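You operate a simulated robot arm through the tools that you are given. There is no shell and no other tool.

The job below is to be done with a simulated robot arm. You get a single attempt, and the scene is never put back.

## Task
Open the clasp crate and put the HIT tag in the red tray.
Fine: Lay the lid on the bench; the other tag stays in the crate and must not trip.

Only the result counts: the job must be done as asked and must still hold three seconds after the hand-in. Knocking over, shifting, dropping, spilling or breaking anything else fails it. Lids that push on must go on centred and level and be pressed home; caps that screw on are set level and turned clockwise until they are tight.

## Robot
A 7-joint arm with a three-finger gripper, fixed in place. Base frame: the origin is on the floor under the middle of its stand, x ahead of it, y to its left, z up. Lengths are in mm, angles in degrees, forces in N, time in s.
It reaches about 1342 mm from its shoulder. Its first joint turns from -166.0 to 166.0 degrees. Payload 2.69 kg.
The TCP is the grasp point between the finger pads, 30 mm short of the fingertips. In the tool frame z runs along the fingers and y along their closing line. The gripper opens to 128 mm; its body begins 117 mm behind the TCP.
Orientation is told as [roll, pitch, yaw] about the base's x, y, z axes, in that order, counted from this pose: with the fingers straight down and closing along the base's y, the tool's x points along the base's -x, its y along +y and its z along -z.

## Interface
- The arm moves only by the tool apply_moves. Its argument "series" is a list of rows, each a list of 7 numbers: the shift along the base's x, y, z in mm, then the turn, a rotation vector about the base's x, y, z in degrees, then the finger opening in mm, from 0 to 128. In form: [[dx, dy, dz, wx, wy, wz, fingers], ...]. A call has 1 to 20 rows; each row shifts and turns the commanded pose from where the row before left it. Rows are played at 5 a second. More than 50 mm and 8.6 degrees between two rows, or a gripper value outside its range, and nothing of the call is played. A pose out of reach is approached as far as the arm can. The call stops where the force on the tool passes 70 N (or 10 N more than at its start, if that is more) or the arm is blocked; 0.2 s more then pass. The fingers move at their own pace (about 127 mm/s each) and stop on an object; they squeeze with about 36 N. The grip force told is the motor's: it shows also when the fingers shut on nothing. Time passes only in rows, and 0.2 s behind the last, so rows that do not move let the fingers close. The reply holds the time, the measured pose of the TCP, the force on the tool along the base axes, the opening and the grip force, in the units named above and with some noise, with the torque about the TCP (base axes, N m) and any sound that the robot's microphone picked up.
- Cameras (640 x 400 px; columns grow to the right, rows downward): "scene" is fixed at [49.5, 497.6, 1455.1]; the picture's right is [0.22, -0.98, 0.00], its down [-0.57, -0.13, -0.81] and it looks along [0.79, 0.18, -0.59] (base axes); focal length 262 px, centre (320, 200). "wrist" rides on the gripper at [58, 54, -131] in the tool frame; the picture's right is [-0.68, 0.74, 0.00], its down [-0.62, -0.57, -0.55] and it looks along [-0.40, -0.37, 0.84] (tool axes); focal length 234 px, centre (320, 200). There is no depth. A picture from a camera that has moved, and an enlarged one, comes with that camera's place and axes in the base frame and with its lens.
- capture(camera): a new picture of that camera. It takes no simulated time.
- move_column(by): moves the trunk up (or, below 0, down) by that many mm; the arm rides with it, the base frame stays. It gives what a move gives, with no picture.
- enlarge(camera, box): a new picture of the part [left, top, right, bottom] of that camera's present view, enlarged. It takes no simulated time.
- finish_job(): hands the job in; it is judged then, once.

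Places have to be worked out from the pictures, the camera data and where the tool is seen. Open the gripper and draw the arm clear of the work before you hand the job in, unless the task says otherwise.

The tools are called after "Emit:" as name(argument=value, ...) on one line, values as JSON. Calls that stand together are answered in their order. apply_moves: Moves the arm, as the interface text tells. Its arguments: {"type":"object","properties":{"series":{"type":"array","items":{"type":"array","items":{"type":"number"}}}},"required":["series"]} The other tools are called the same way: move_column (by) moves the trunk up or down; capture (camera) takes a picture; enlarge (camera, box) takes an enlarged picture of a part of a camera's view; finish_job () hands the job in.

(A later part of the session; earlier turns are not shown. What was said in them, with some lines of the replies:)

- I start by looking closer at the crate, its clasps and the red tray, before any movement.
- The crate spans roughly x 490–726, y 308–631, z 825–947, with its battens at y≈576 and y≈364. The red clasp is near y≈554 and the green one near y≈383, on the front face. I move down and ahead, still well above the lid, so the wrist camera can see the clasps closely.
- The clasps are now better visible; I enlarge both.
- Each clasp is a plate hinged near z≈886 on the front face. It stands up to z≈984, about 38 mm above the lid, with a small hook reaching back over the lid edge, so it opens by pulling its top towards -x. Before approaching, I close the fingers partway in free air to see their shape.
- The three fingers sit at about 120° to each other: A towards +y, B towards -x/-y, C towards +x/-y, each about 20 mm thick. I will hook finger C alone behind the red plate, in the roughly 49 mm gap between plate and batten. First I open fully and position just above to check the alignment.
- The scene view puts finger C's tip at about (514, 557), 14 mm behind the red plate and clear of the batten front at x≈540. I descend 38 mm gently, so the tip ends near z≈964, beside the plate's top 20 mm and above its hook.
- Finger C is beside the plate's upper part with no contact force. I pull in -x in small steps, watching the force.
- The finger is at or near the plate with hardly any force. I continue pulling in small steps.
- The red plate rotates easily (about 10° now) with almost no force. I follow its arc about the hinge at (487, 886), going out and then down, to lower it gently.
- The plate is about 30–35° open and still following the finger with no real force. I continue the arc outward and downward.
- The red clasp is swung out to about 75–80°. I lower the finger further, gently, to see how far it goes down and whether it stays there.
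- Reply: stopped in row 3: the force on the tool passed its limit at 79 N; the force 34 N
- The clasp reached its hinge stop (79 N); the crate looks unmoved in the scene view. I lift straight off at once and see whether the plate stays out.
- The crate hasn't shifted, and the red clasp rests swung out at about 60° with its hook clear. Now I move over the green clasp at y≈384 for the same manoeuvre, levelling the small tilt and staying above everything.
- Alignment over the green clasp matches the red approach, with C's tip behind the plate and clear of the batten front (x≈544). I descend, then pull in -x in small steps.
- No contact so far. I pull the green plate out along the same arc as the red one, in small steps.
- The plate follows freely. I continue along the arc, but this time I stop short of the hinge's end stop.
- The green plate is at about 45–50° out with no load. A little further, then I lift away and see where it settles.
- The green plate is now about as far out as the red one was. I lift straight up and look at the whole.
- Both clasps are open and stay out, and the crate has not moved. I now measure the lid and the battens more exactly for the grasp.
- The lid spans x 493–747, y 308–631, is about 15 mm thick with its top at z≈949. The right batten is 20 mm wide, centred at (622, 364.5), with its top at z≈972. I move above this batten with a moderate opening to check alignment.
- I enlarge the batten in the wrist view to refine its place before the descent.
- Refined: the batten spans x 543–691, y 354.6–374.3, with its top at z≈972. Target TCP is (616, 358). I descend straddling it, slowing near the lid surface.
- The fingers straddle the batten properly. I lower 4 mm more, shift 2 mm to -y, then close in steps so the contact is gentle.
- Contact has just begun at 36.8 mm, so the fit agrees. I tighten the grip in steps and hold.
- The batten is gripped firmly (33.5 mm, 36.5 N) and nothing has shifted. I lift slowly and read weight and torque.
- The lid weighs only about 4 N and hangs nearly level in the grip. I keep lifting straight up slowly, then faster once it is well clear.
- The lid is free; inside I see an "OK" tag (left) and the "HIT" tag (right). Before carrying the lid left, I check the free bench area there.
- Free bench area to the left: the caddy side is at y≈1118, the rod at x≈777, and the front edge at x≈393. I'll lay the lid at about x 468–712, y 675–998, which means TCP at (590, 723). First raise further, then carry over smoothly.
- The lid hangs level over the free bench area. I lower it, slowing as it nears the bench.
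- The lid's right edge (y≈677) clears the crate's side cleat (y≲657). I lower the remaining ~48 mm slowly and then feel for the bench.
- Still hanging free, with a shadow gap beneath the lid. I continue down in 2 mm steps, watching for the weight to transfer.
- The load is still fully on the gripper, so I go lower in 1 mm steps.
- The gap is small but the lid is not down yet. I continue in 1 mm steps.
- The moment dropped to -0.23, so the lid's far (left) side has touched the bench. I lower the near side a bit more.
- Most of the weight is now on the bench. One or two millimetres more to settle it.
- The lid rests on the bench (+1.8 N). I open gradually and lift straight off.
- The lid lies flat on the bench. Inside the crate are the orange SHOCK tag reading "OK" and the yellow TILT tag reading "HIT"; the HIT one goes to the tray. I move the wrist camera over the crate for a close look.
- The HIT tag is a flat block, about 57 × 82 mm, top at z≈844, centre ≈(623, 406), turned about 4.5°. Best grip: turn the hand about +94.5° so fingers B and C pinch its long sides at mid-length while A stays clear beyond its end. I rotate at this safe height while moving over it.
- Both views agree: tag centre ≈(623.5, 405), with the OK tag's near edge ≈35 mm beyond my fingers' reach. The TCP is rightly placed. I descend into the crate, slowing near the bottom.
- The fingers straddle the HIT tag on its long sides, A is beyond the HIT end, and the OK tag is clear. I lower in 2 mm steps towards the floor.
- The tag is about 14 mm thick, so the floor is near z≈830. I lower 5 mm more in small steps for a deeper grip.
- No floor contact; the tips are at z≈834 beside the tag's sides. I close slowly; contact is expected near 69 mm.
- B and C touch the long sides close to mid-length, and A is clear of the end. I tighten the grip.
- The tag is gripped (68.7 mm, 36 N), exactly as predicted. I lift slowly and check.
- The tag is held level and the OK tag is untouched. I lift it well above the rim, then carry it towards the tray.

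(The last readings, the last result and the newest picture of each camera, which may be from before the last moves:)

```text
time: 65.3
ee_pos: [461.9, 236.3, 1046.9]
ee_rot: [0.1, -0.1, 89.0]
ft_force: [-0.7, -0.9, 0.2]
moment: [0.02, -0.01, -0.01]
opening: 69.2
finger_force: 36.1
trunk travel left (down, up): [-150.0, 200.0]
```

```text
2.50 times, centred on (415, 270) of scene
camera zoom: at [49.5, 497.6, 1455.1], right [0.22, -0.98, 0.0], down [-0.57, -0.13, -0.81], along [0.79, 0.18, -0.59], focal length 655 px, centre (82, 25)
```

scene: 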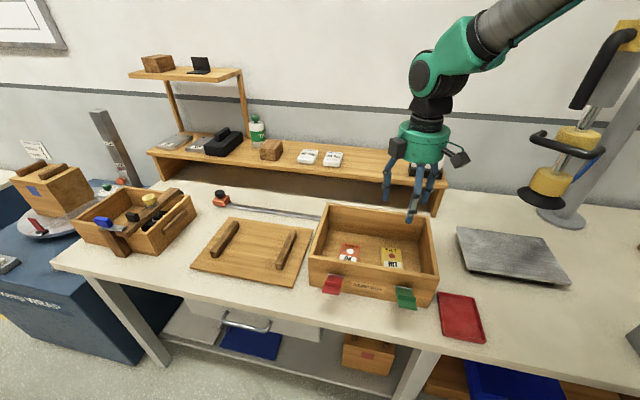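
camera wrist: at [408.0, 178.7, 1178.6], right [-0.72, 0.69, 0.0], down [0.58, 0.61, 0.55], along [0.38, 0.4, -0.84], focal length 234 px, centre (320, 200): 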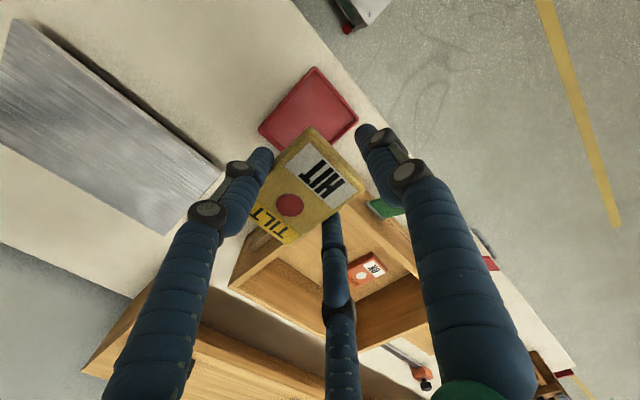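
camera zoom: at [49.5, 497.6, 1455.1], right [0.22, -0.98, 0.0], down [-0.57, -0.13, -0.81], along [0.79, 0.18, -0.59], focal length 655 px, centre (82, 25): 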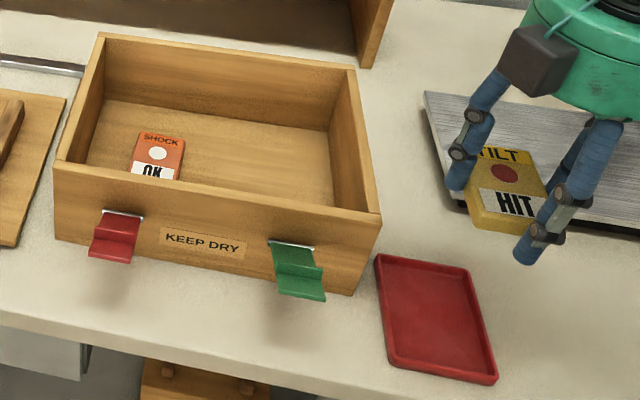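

Tray centre triangulates to (484, 235) with its rim at z≈831; the held tag's centre is at about (487, 237). I shift by (-3, -2) and descend, keeping the fingertips just above the tray rim.

Emit:
apply_moves(series=[[-1, -1, -12, 0, 0, 0, 20], [-1, -1, -22, 0, 0, 0, 20], [-1, 0, -28, 0, 0, 0, 20], [0, 0, -28, 0, 0, 0, 20], [0, 0, -25, 0, 0, 0, 20], [0, 0, -20, 0, 0, 0, 20], [0, 0, -14, 0, 0, 0, 20], [0, 0, -8, 0, 0, 0, 20], [0, 0, -5, 0, 0, 0, 20], [0, 0, 0, 0, 0, 0, 20]])

Emit:
capture(camera="wrist")

Emit:
enlarge(camera="wrist", box=[200, 40, 420, 280])

Emit:
enlarge(camera="scene", box=[380, 230, 520, 350])

```text
time: 67.5
ee_pos: [457.5, 232.6, 883.8]
ee_rot: [0.0, 0.0, 89.0]
ft_force: [-0.1, 0.4, -0.4]
moment: [-0.01, 0.06, -0.01]
opening: 69.0
finger_force: 35.6
trunk travel left (down, up): [-150.0, 200.0]
```

```text
taken
camera wrist: at [405.0, 176.8, 1016.5], right [-0.72, 0.69, 0.0], down [0.58, 0.61, 0.55], along [0.38, 0.4, -0.84], focal length 234 px, centre (320, 200)
```

wrist: 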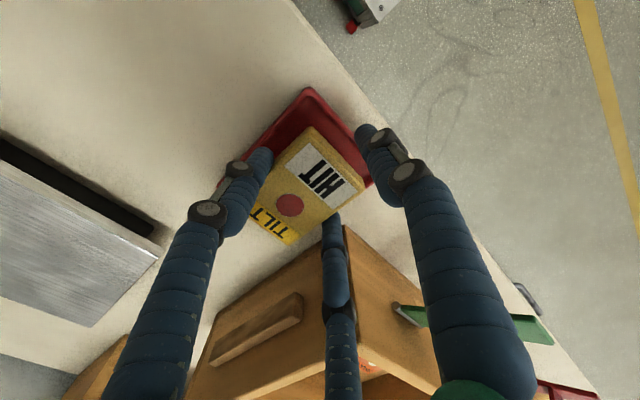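

```text
1.67 times, centred on (310, 160) of wrist
camera zoom: at [405.0, 176.8, 1016.5], right [-0.72, 0.69, 0.0], down [0.58, 0.61, 0.55], along [0.38, 0.4, -0.84], focal length 390 px, centre (337, 267)
```

zoom: 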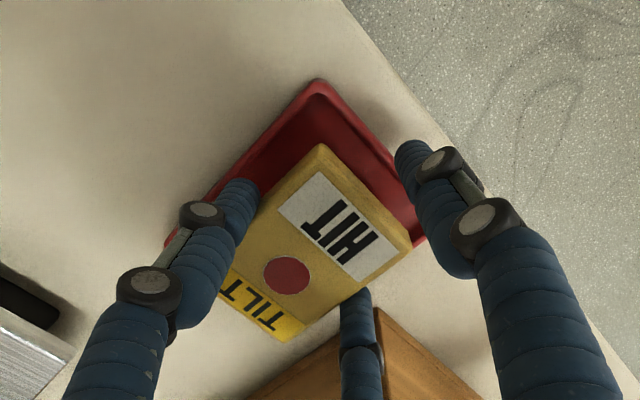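

```text
3.33 times, centred on (450, 290) of scene
camera zoom: at [49.5, 497.6, 1455.1], right [0.22, -0.98, 0.0], down [-0.57, -0.13, -0.81], along [0.79, 0.18, -0.59], focal length 874 px, centre (-113, -100)
```

zoom: 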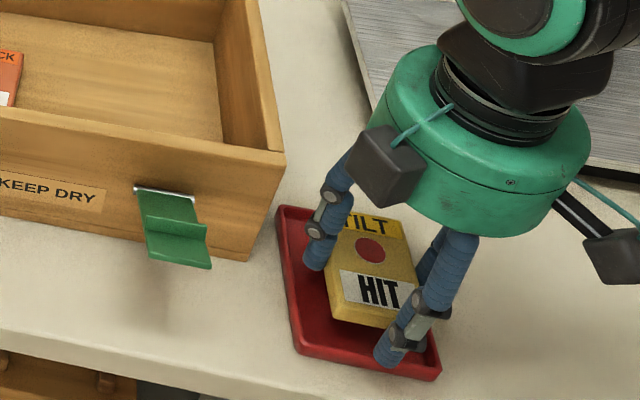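

The tag sits inside the tray outline (tag y ≈205–262, tray inner ≈194–279). I nudge +2 mm in y and lower in small steps to just above the rim.

Emit:
apply_moves(series=[[1, 2, -4, 0, 0, 0, 20], [0, 0, -4, 0, 0, 0, 20], [0, 0, -3, 0, 0, 0, 20], [0, 0, -3, 0, 0, 0, 20], [0, 0, 0, 0, 0, 0, 20]])

Emit:
enlarge(camera="wrist", box=[200, 60, 420, 280])

Emit:
enlarge(camera="scene", box=[410, 260, 500, 350])

```text
time: 68.7
ee_pos: [459.3, 235.5, 870.4]
ee_rot: [0.0, 0.0, 89.0]
ft_force: [0.5, -0.3, 0.4]
moment: [0.0, -0.02, 0.03]
opening: 68.8
finger_force: 35.8
trunk travel left (down, up): [-150.0, 200.0]
```

```text
1.82 times, centred on (310, 170) of wrist
camera zoom: at [406.3, 179.5, 1002.4], right [-0.72, 0.69, 0.0], down [0.58, 0.61, 0.55], along [0.38, 0.4, -0.84], focal length 426 px, centre (338, 254)
```

zoom: 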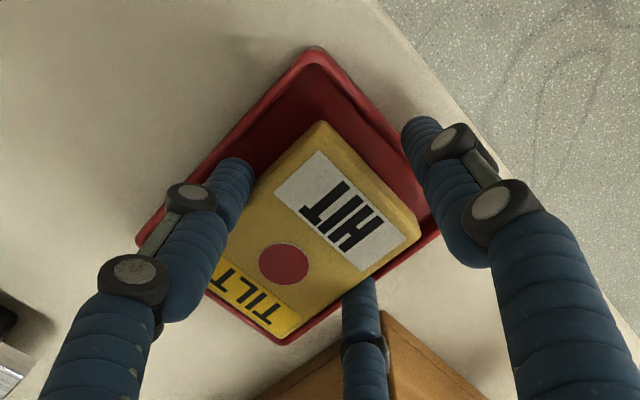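

```text
4.44 times, centred on (455, 305) of scene
camera zoom: at [49.5, 497.6, 1455.1], right [0.22, -0.98, 0.0], down [-0.57, -0.13, -0.81], along [0.79, 0.18, -0.59], focal length 1165 px, centre (-280, -267)
```

zoom: 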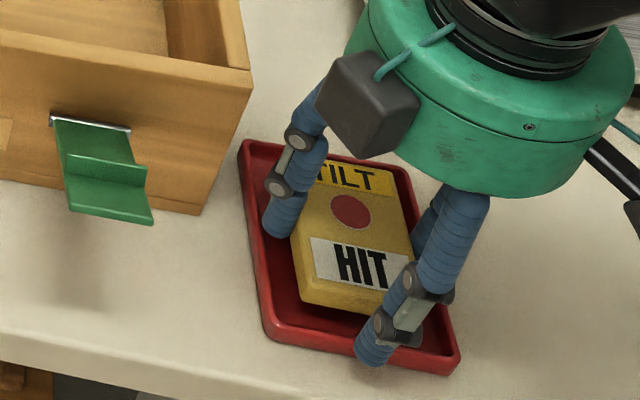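

The tag is well centred in the tray, with the tips at z≈840. I lower a few more millimetres, watching for any contact.

Emit:
apply_moves(series=[[0, 0, -1.5, 0, 0, 0, 20], [0, 0, -1.5, 0, 0, 0, 20], [0, 0, -1, 0, 0, 0, 20], [0, 0, -1, 0, 0, 0, 20], [0, 0, 0, 0, 0, 0, 20]])

Emit:
enlarge(camera="scene", box=[410, 260, 500, 350])

```text
time: 69.9
ee_pos: [460.1, 236.4, 865.2]
ee_rot: [0.0, 0.1, 89.0]
ft_force: [-0.5, 0.1, -0.1]
moment: [-0.03, -0.01, 0.0]
opening: 68.9
finger_force: 36.1
trunk travel left (down, up): [-150.0, 200.0]
```

```text
4.44 times, centred on (455, 305) of scene
camera zoom: at [49.5, 497.6, 1455.1], right [0.22, -0.98, 0.0], down [-0.57, -0.13, -0.81], along [0.79, 0.18, -0.59], focal length 1165 px, centre (-280, -267)
```

zoom: 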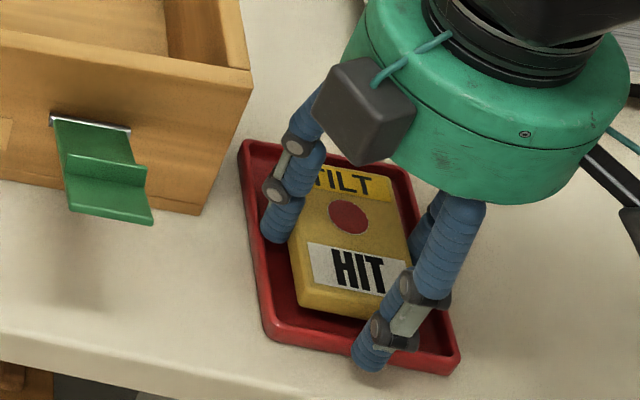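

Still free. Two more 1 mm steps to shorten the release height.

Emit:
apply_moves(series=[[0, 0, -1, 0, 0, 0, 20], [0, 0, -1, 0, 0, 0, 20], [0, 0, 0, 0, 0, 0, 20]])

```text
time: 70.7
ee_pos: [459.9, 236.6, 865.3]
ee_rot: [0.0, -0.1, 88.9]
ft_force: [-5.6, -6.0, 27.2]
moment: [1.07, -0.53, 0.09]
opening: 68.8
finger_force: 36.4
trunk travel left (down, up): [-150.0, 200.0]
```

The +y finger touched the tray's left rim (27 N), so the rim top is near z≈834. I back off 2 mm at once and check that the tray has not shifted.

Emit:
apply_moves(series=[[0, 0, 1, 0, 0, 0, 20], [0, 0, 1, 0, 0, 0, 20], [0, 0, 0, 0, 0, 0, 20]])

Emit:
enlarge(camera="scene", box=[410, 260, 500, 350])

Emit:
enlarge(camera="wrist", box=[200, 60, 420, 280])

```text
time: 71.5
ee_pos: [459.5, 237.4, 864.8]
ee_rot: [0.0, 0.0, 89.0]
ft_force: [3.2, 2.7, 2.6]
moment: [0.32, -0.18, 0.07]
opening: 68.6
finger_force: 36.3
trunk travel left (down, up): [-150.0, 200.0]
```

```text
4.44 times, centred on (455, 305) of scene
camera zoom: at [49.5, 497.6, 1455.1], right [0.22, -0.98, 0.0], down [-0.57, -0.13, -0.81], along [0.79, 0.18, -0.59], focal length 1165 px, centre (-280, -267)
```

zoom: 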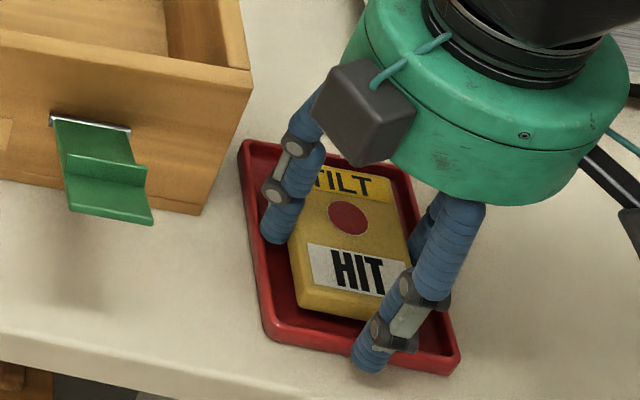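

```text
1.82 times, centred on (310, 170) of wrist
camera zoom: at [405.9, 179.6, 997.2], right [-0.72, 0.69, 0.0], down [0.58, 0.61, 0.55], along [0.38, 0.4, -0.84], focal length 426 px, centre (338, 254)
```

zoom: 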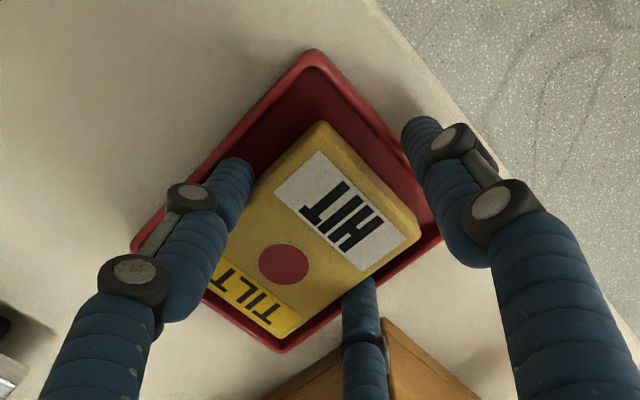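

The tray is in place; slight contact (2.6 N) remains. I raise 1.5 mm, shift 3 mm to -y to centre the tag in the tray, and check that the force is gone.

Emit:
apply_moves(series=[[0, 0, 1.5, 0, 0, 0, 20], [0, -2, 0, 0, 0, 0, 20], [0, -1, 0, 0, 0, 0, 20], [0, 0, 0, 0, 0, 0, 20]])

```text
time: 72.5
ee_pos: [459.4, 232.4, 867.1]
ee_rot: [0.0, 0.0, 89.1]
ft_force: [-0.3, 0.4, -0.1]
moment: [0.0, 0.0, 0.03]
opening: 68.9
finger_force: 36.1
trunk travel left (down, up): [-150.0, 200.0]
```

Free again. I release very gradually so the tag slides down the few millimetres onto the tray floor.

Emit:
apply_moves(series=[[0, 0, 0, 0, 0, 0, 66], [0, 0, 0, 0, 0, 0, 68], [0, 0, 0, 0, 0, 0, 69], [0, 0, 0, 0, 0, 0, 70], [0, 0, 0, 0, 0, 0, 71], [0, 0, 0, 0, 0, 0, 73], [0, 0, 0, 0, 0, 0, 76], [0, 0, 0, 0, 0, 0, 80], [0, 0, 0, 0, 0, 0, 80]])

Emit:
enlarge(camera="wrist", box=[200, 60, 420, 280])

Emit:
enlarge(camera="scene", box=[410, 260, 500, 350])

```text
time: 74.5
ee_pos: [460.3, 233.3, 866.1]
ee_rot: [-0.1, -0.1, 89.0]
ft_force: [0.0, 0.4, 0.2]
moment: [0.01, 0.01, 0.01]
opening: 80.2
finger_force: 0.1
trunk travel left (down, up): [-150.0, 200.0]
```

```text
1.82 times, centred on (310, 170) of wrist
camera zoom: at [406.2, 176.4, 999.0], right [-0.72, 0.69, 0.0], down [0.58, 0.61, 0.55], along [0.38, 0.4, -0.84], focal length 426 px, centre (338, 254)
```

zoom: 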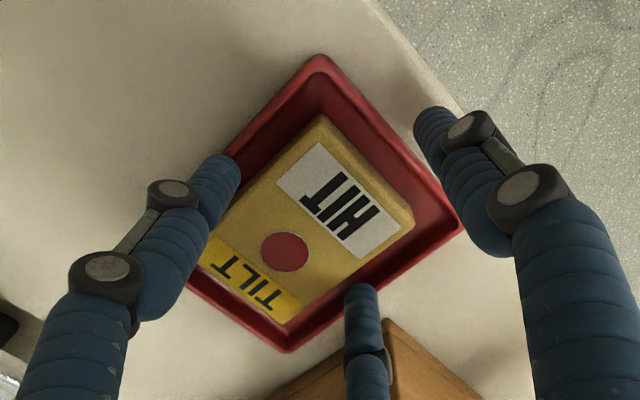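

```text
4.44 times, centred on (455, 305) of scene
camera zoom: at [49.5, 497.6, 1455.1], right [0.22, -0.98, 0.0], down [-0.57, -0.13, -0.81], along [0.79, 0.18, -0.59], focal length 1165 px, centre (-280, -267)
```

zoom: 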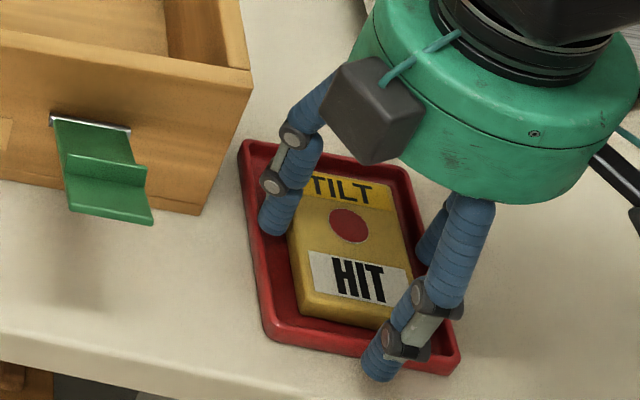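

The tag lies flat in the red tray and is released. I lift straight up and draw the arm clear.

Emit:
apply_moves(series=[[0, 0, 3, 0, 0, 0, 80], [0, 0, 8, 0, 0, 0, 80], [0, 0, 15, 0, 0, 0, 84], [0, 0, 25, 0, 0, 0, 90], [0, 0, 35, 0, 0, 0, 110], [0, 0, 40, 0, 0, 0, 128], [0, 0, 40, 0, 0, 0, 128], [-5, 0, 40, 0, 0, 0, 128], [-10, 0, 40, 0, 0, 0, 128], [-10, 0, 40, 0, 0, 0, 128], [0, 0, 0, 0, 0, 0, 128]])

Emit:
capture(camera="scene")

Emit:
enlarge(camera="scene", box=[310, 190, 520, 350])

Emit:
capture(camera="wrist")

```text
time: 76.9
ee_pos: [433.8, 231.9, 1152.8]
ee_rot: [0.0, -0.1, 88.9]
ft_force: [-0.2, -0.5, -0.5]
moment: [0.01, -0.04, 0.05]
opening: 127.9
finger_force: 0.1
trunk travel left (down, up): [-150.0, 200.0]
```

```text
taken
```

scene: 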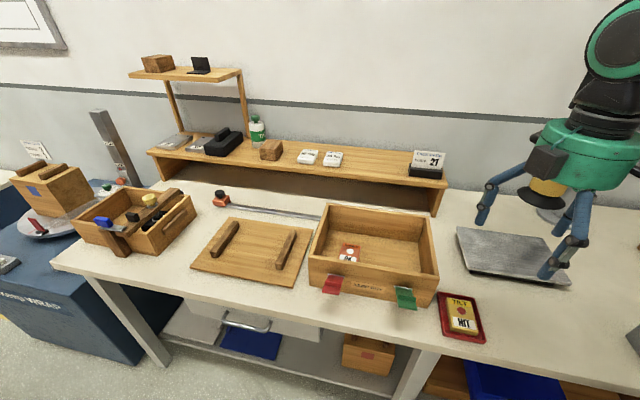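

```text
2.50 times, centred on (415, 270) of scene
camera zoom: at [49.5, 497.6, 1455.1], right [0.22, -0.98, 0.0], down [-0.57, -0.13, -0.81], along [0.79, 0.18, -0.59], focal length 655 px, centre (82, 25)
```

zoom: 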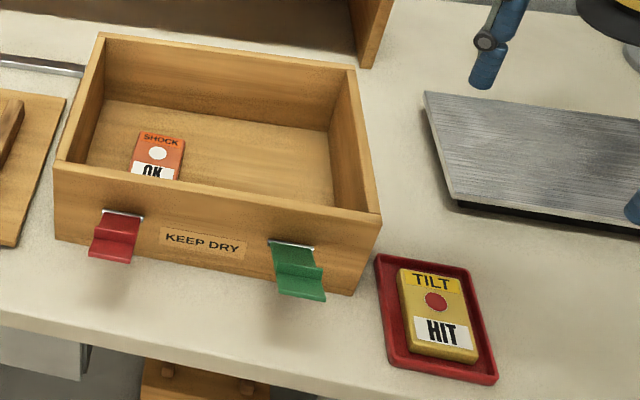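

```text
taken
camera wrist: at [380.9, 175.5, 1285.6], right [-0.72, 0.69, 0.0], down [0.58, 0.61, 0.55], along [0.38, 0.4, -0.84], focal length 234 px, centre (320, 200)
```

wrist: 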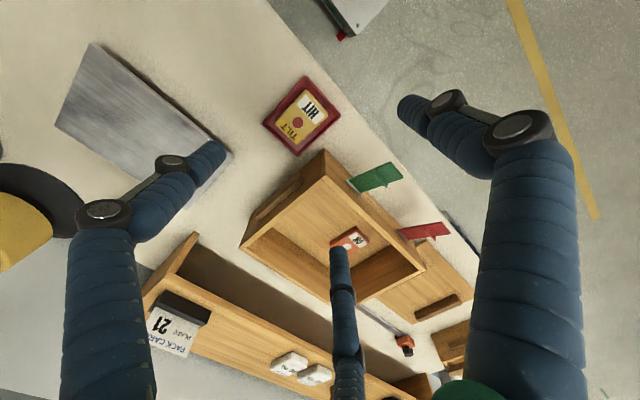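

The HIT tag is flat in the red tray. The SHOCK tag is still in the crate reading "OK" with a white dot, the lid lies flat on the bench, and everything else is where it was. The gripper is open and clear, so I hand the job in.

Emit:
finish_job()

```text
The job is handed in.
```

The job is handed in: the HIT tag (the yellow TILT one) is flat in the red tray. The lid lies on the bench to the left of the crate, and the orange SHOCK tag is still in the crate. In the last picture it still read "OK".

Two contacts were harder than intended:
- **Red clasp:** I pushed it against its hinge stop, at about 79 N. The crate did not shift, and the SHOCK tag still read "OK" afterwards.
- **Red tray:** one finger touched the tray's left rim, at about 27 N. The tray had not moved in the pictures taken afterwards.

The fingers could not go below the tray rim, so I let the tag down the last few millimetres by opening the gripper slowly. I left both clasps swung open. The gripper was open and clear of the work when I handed in.
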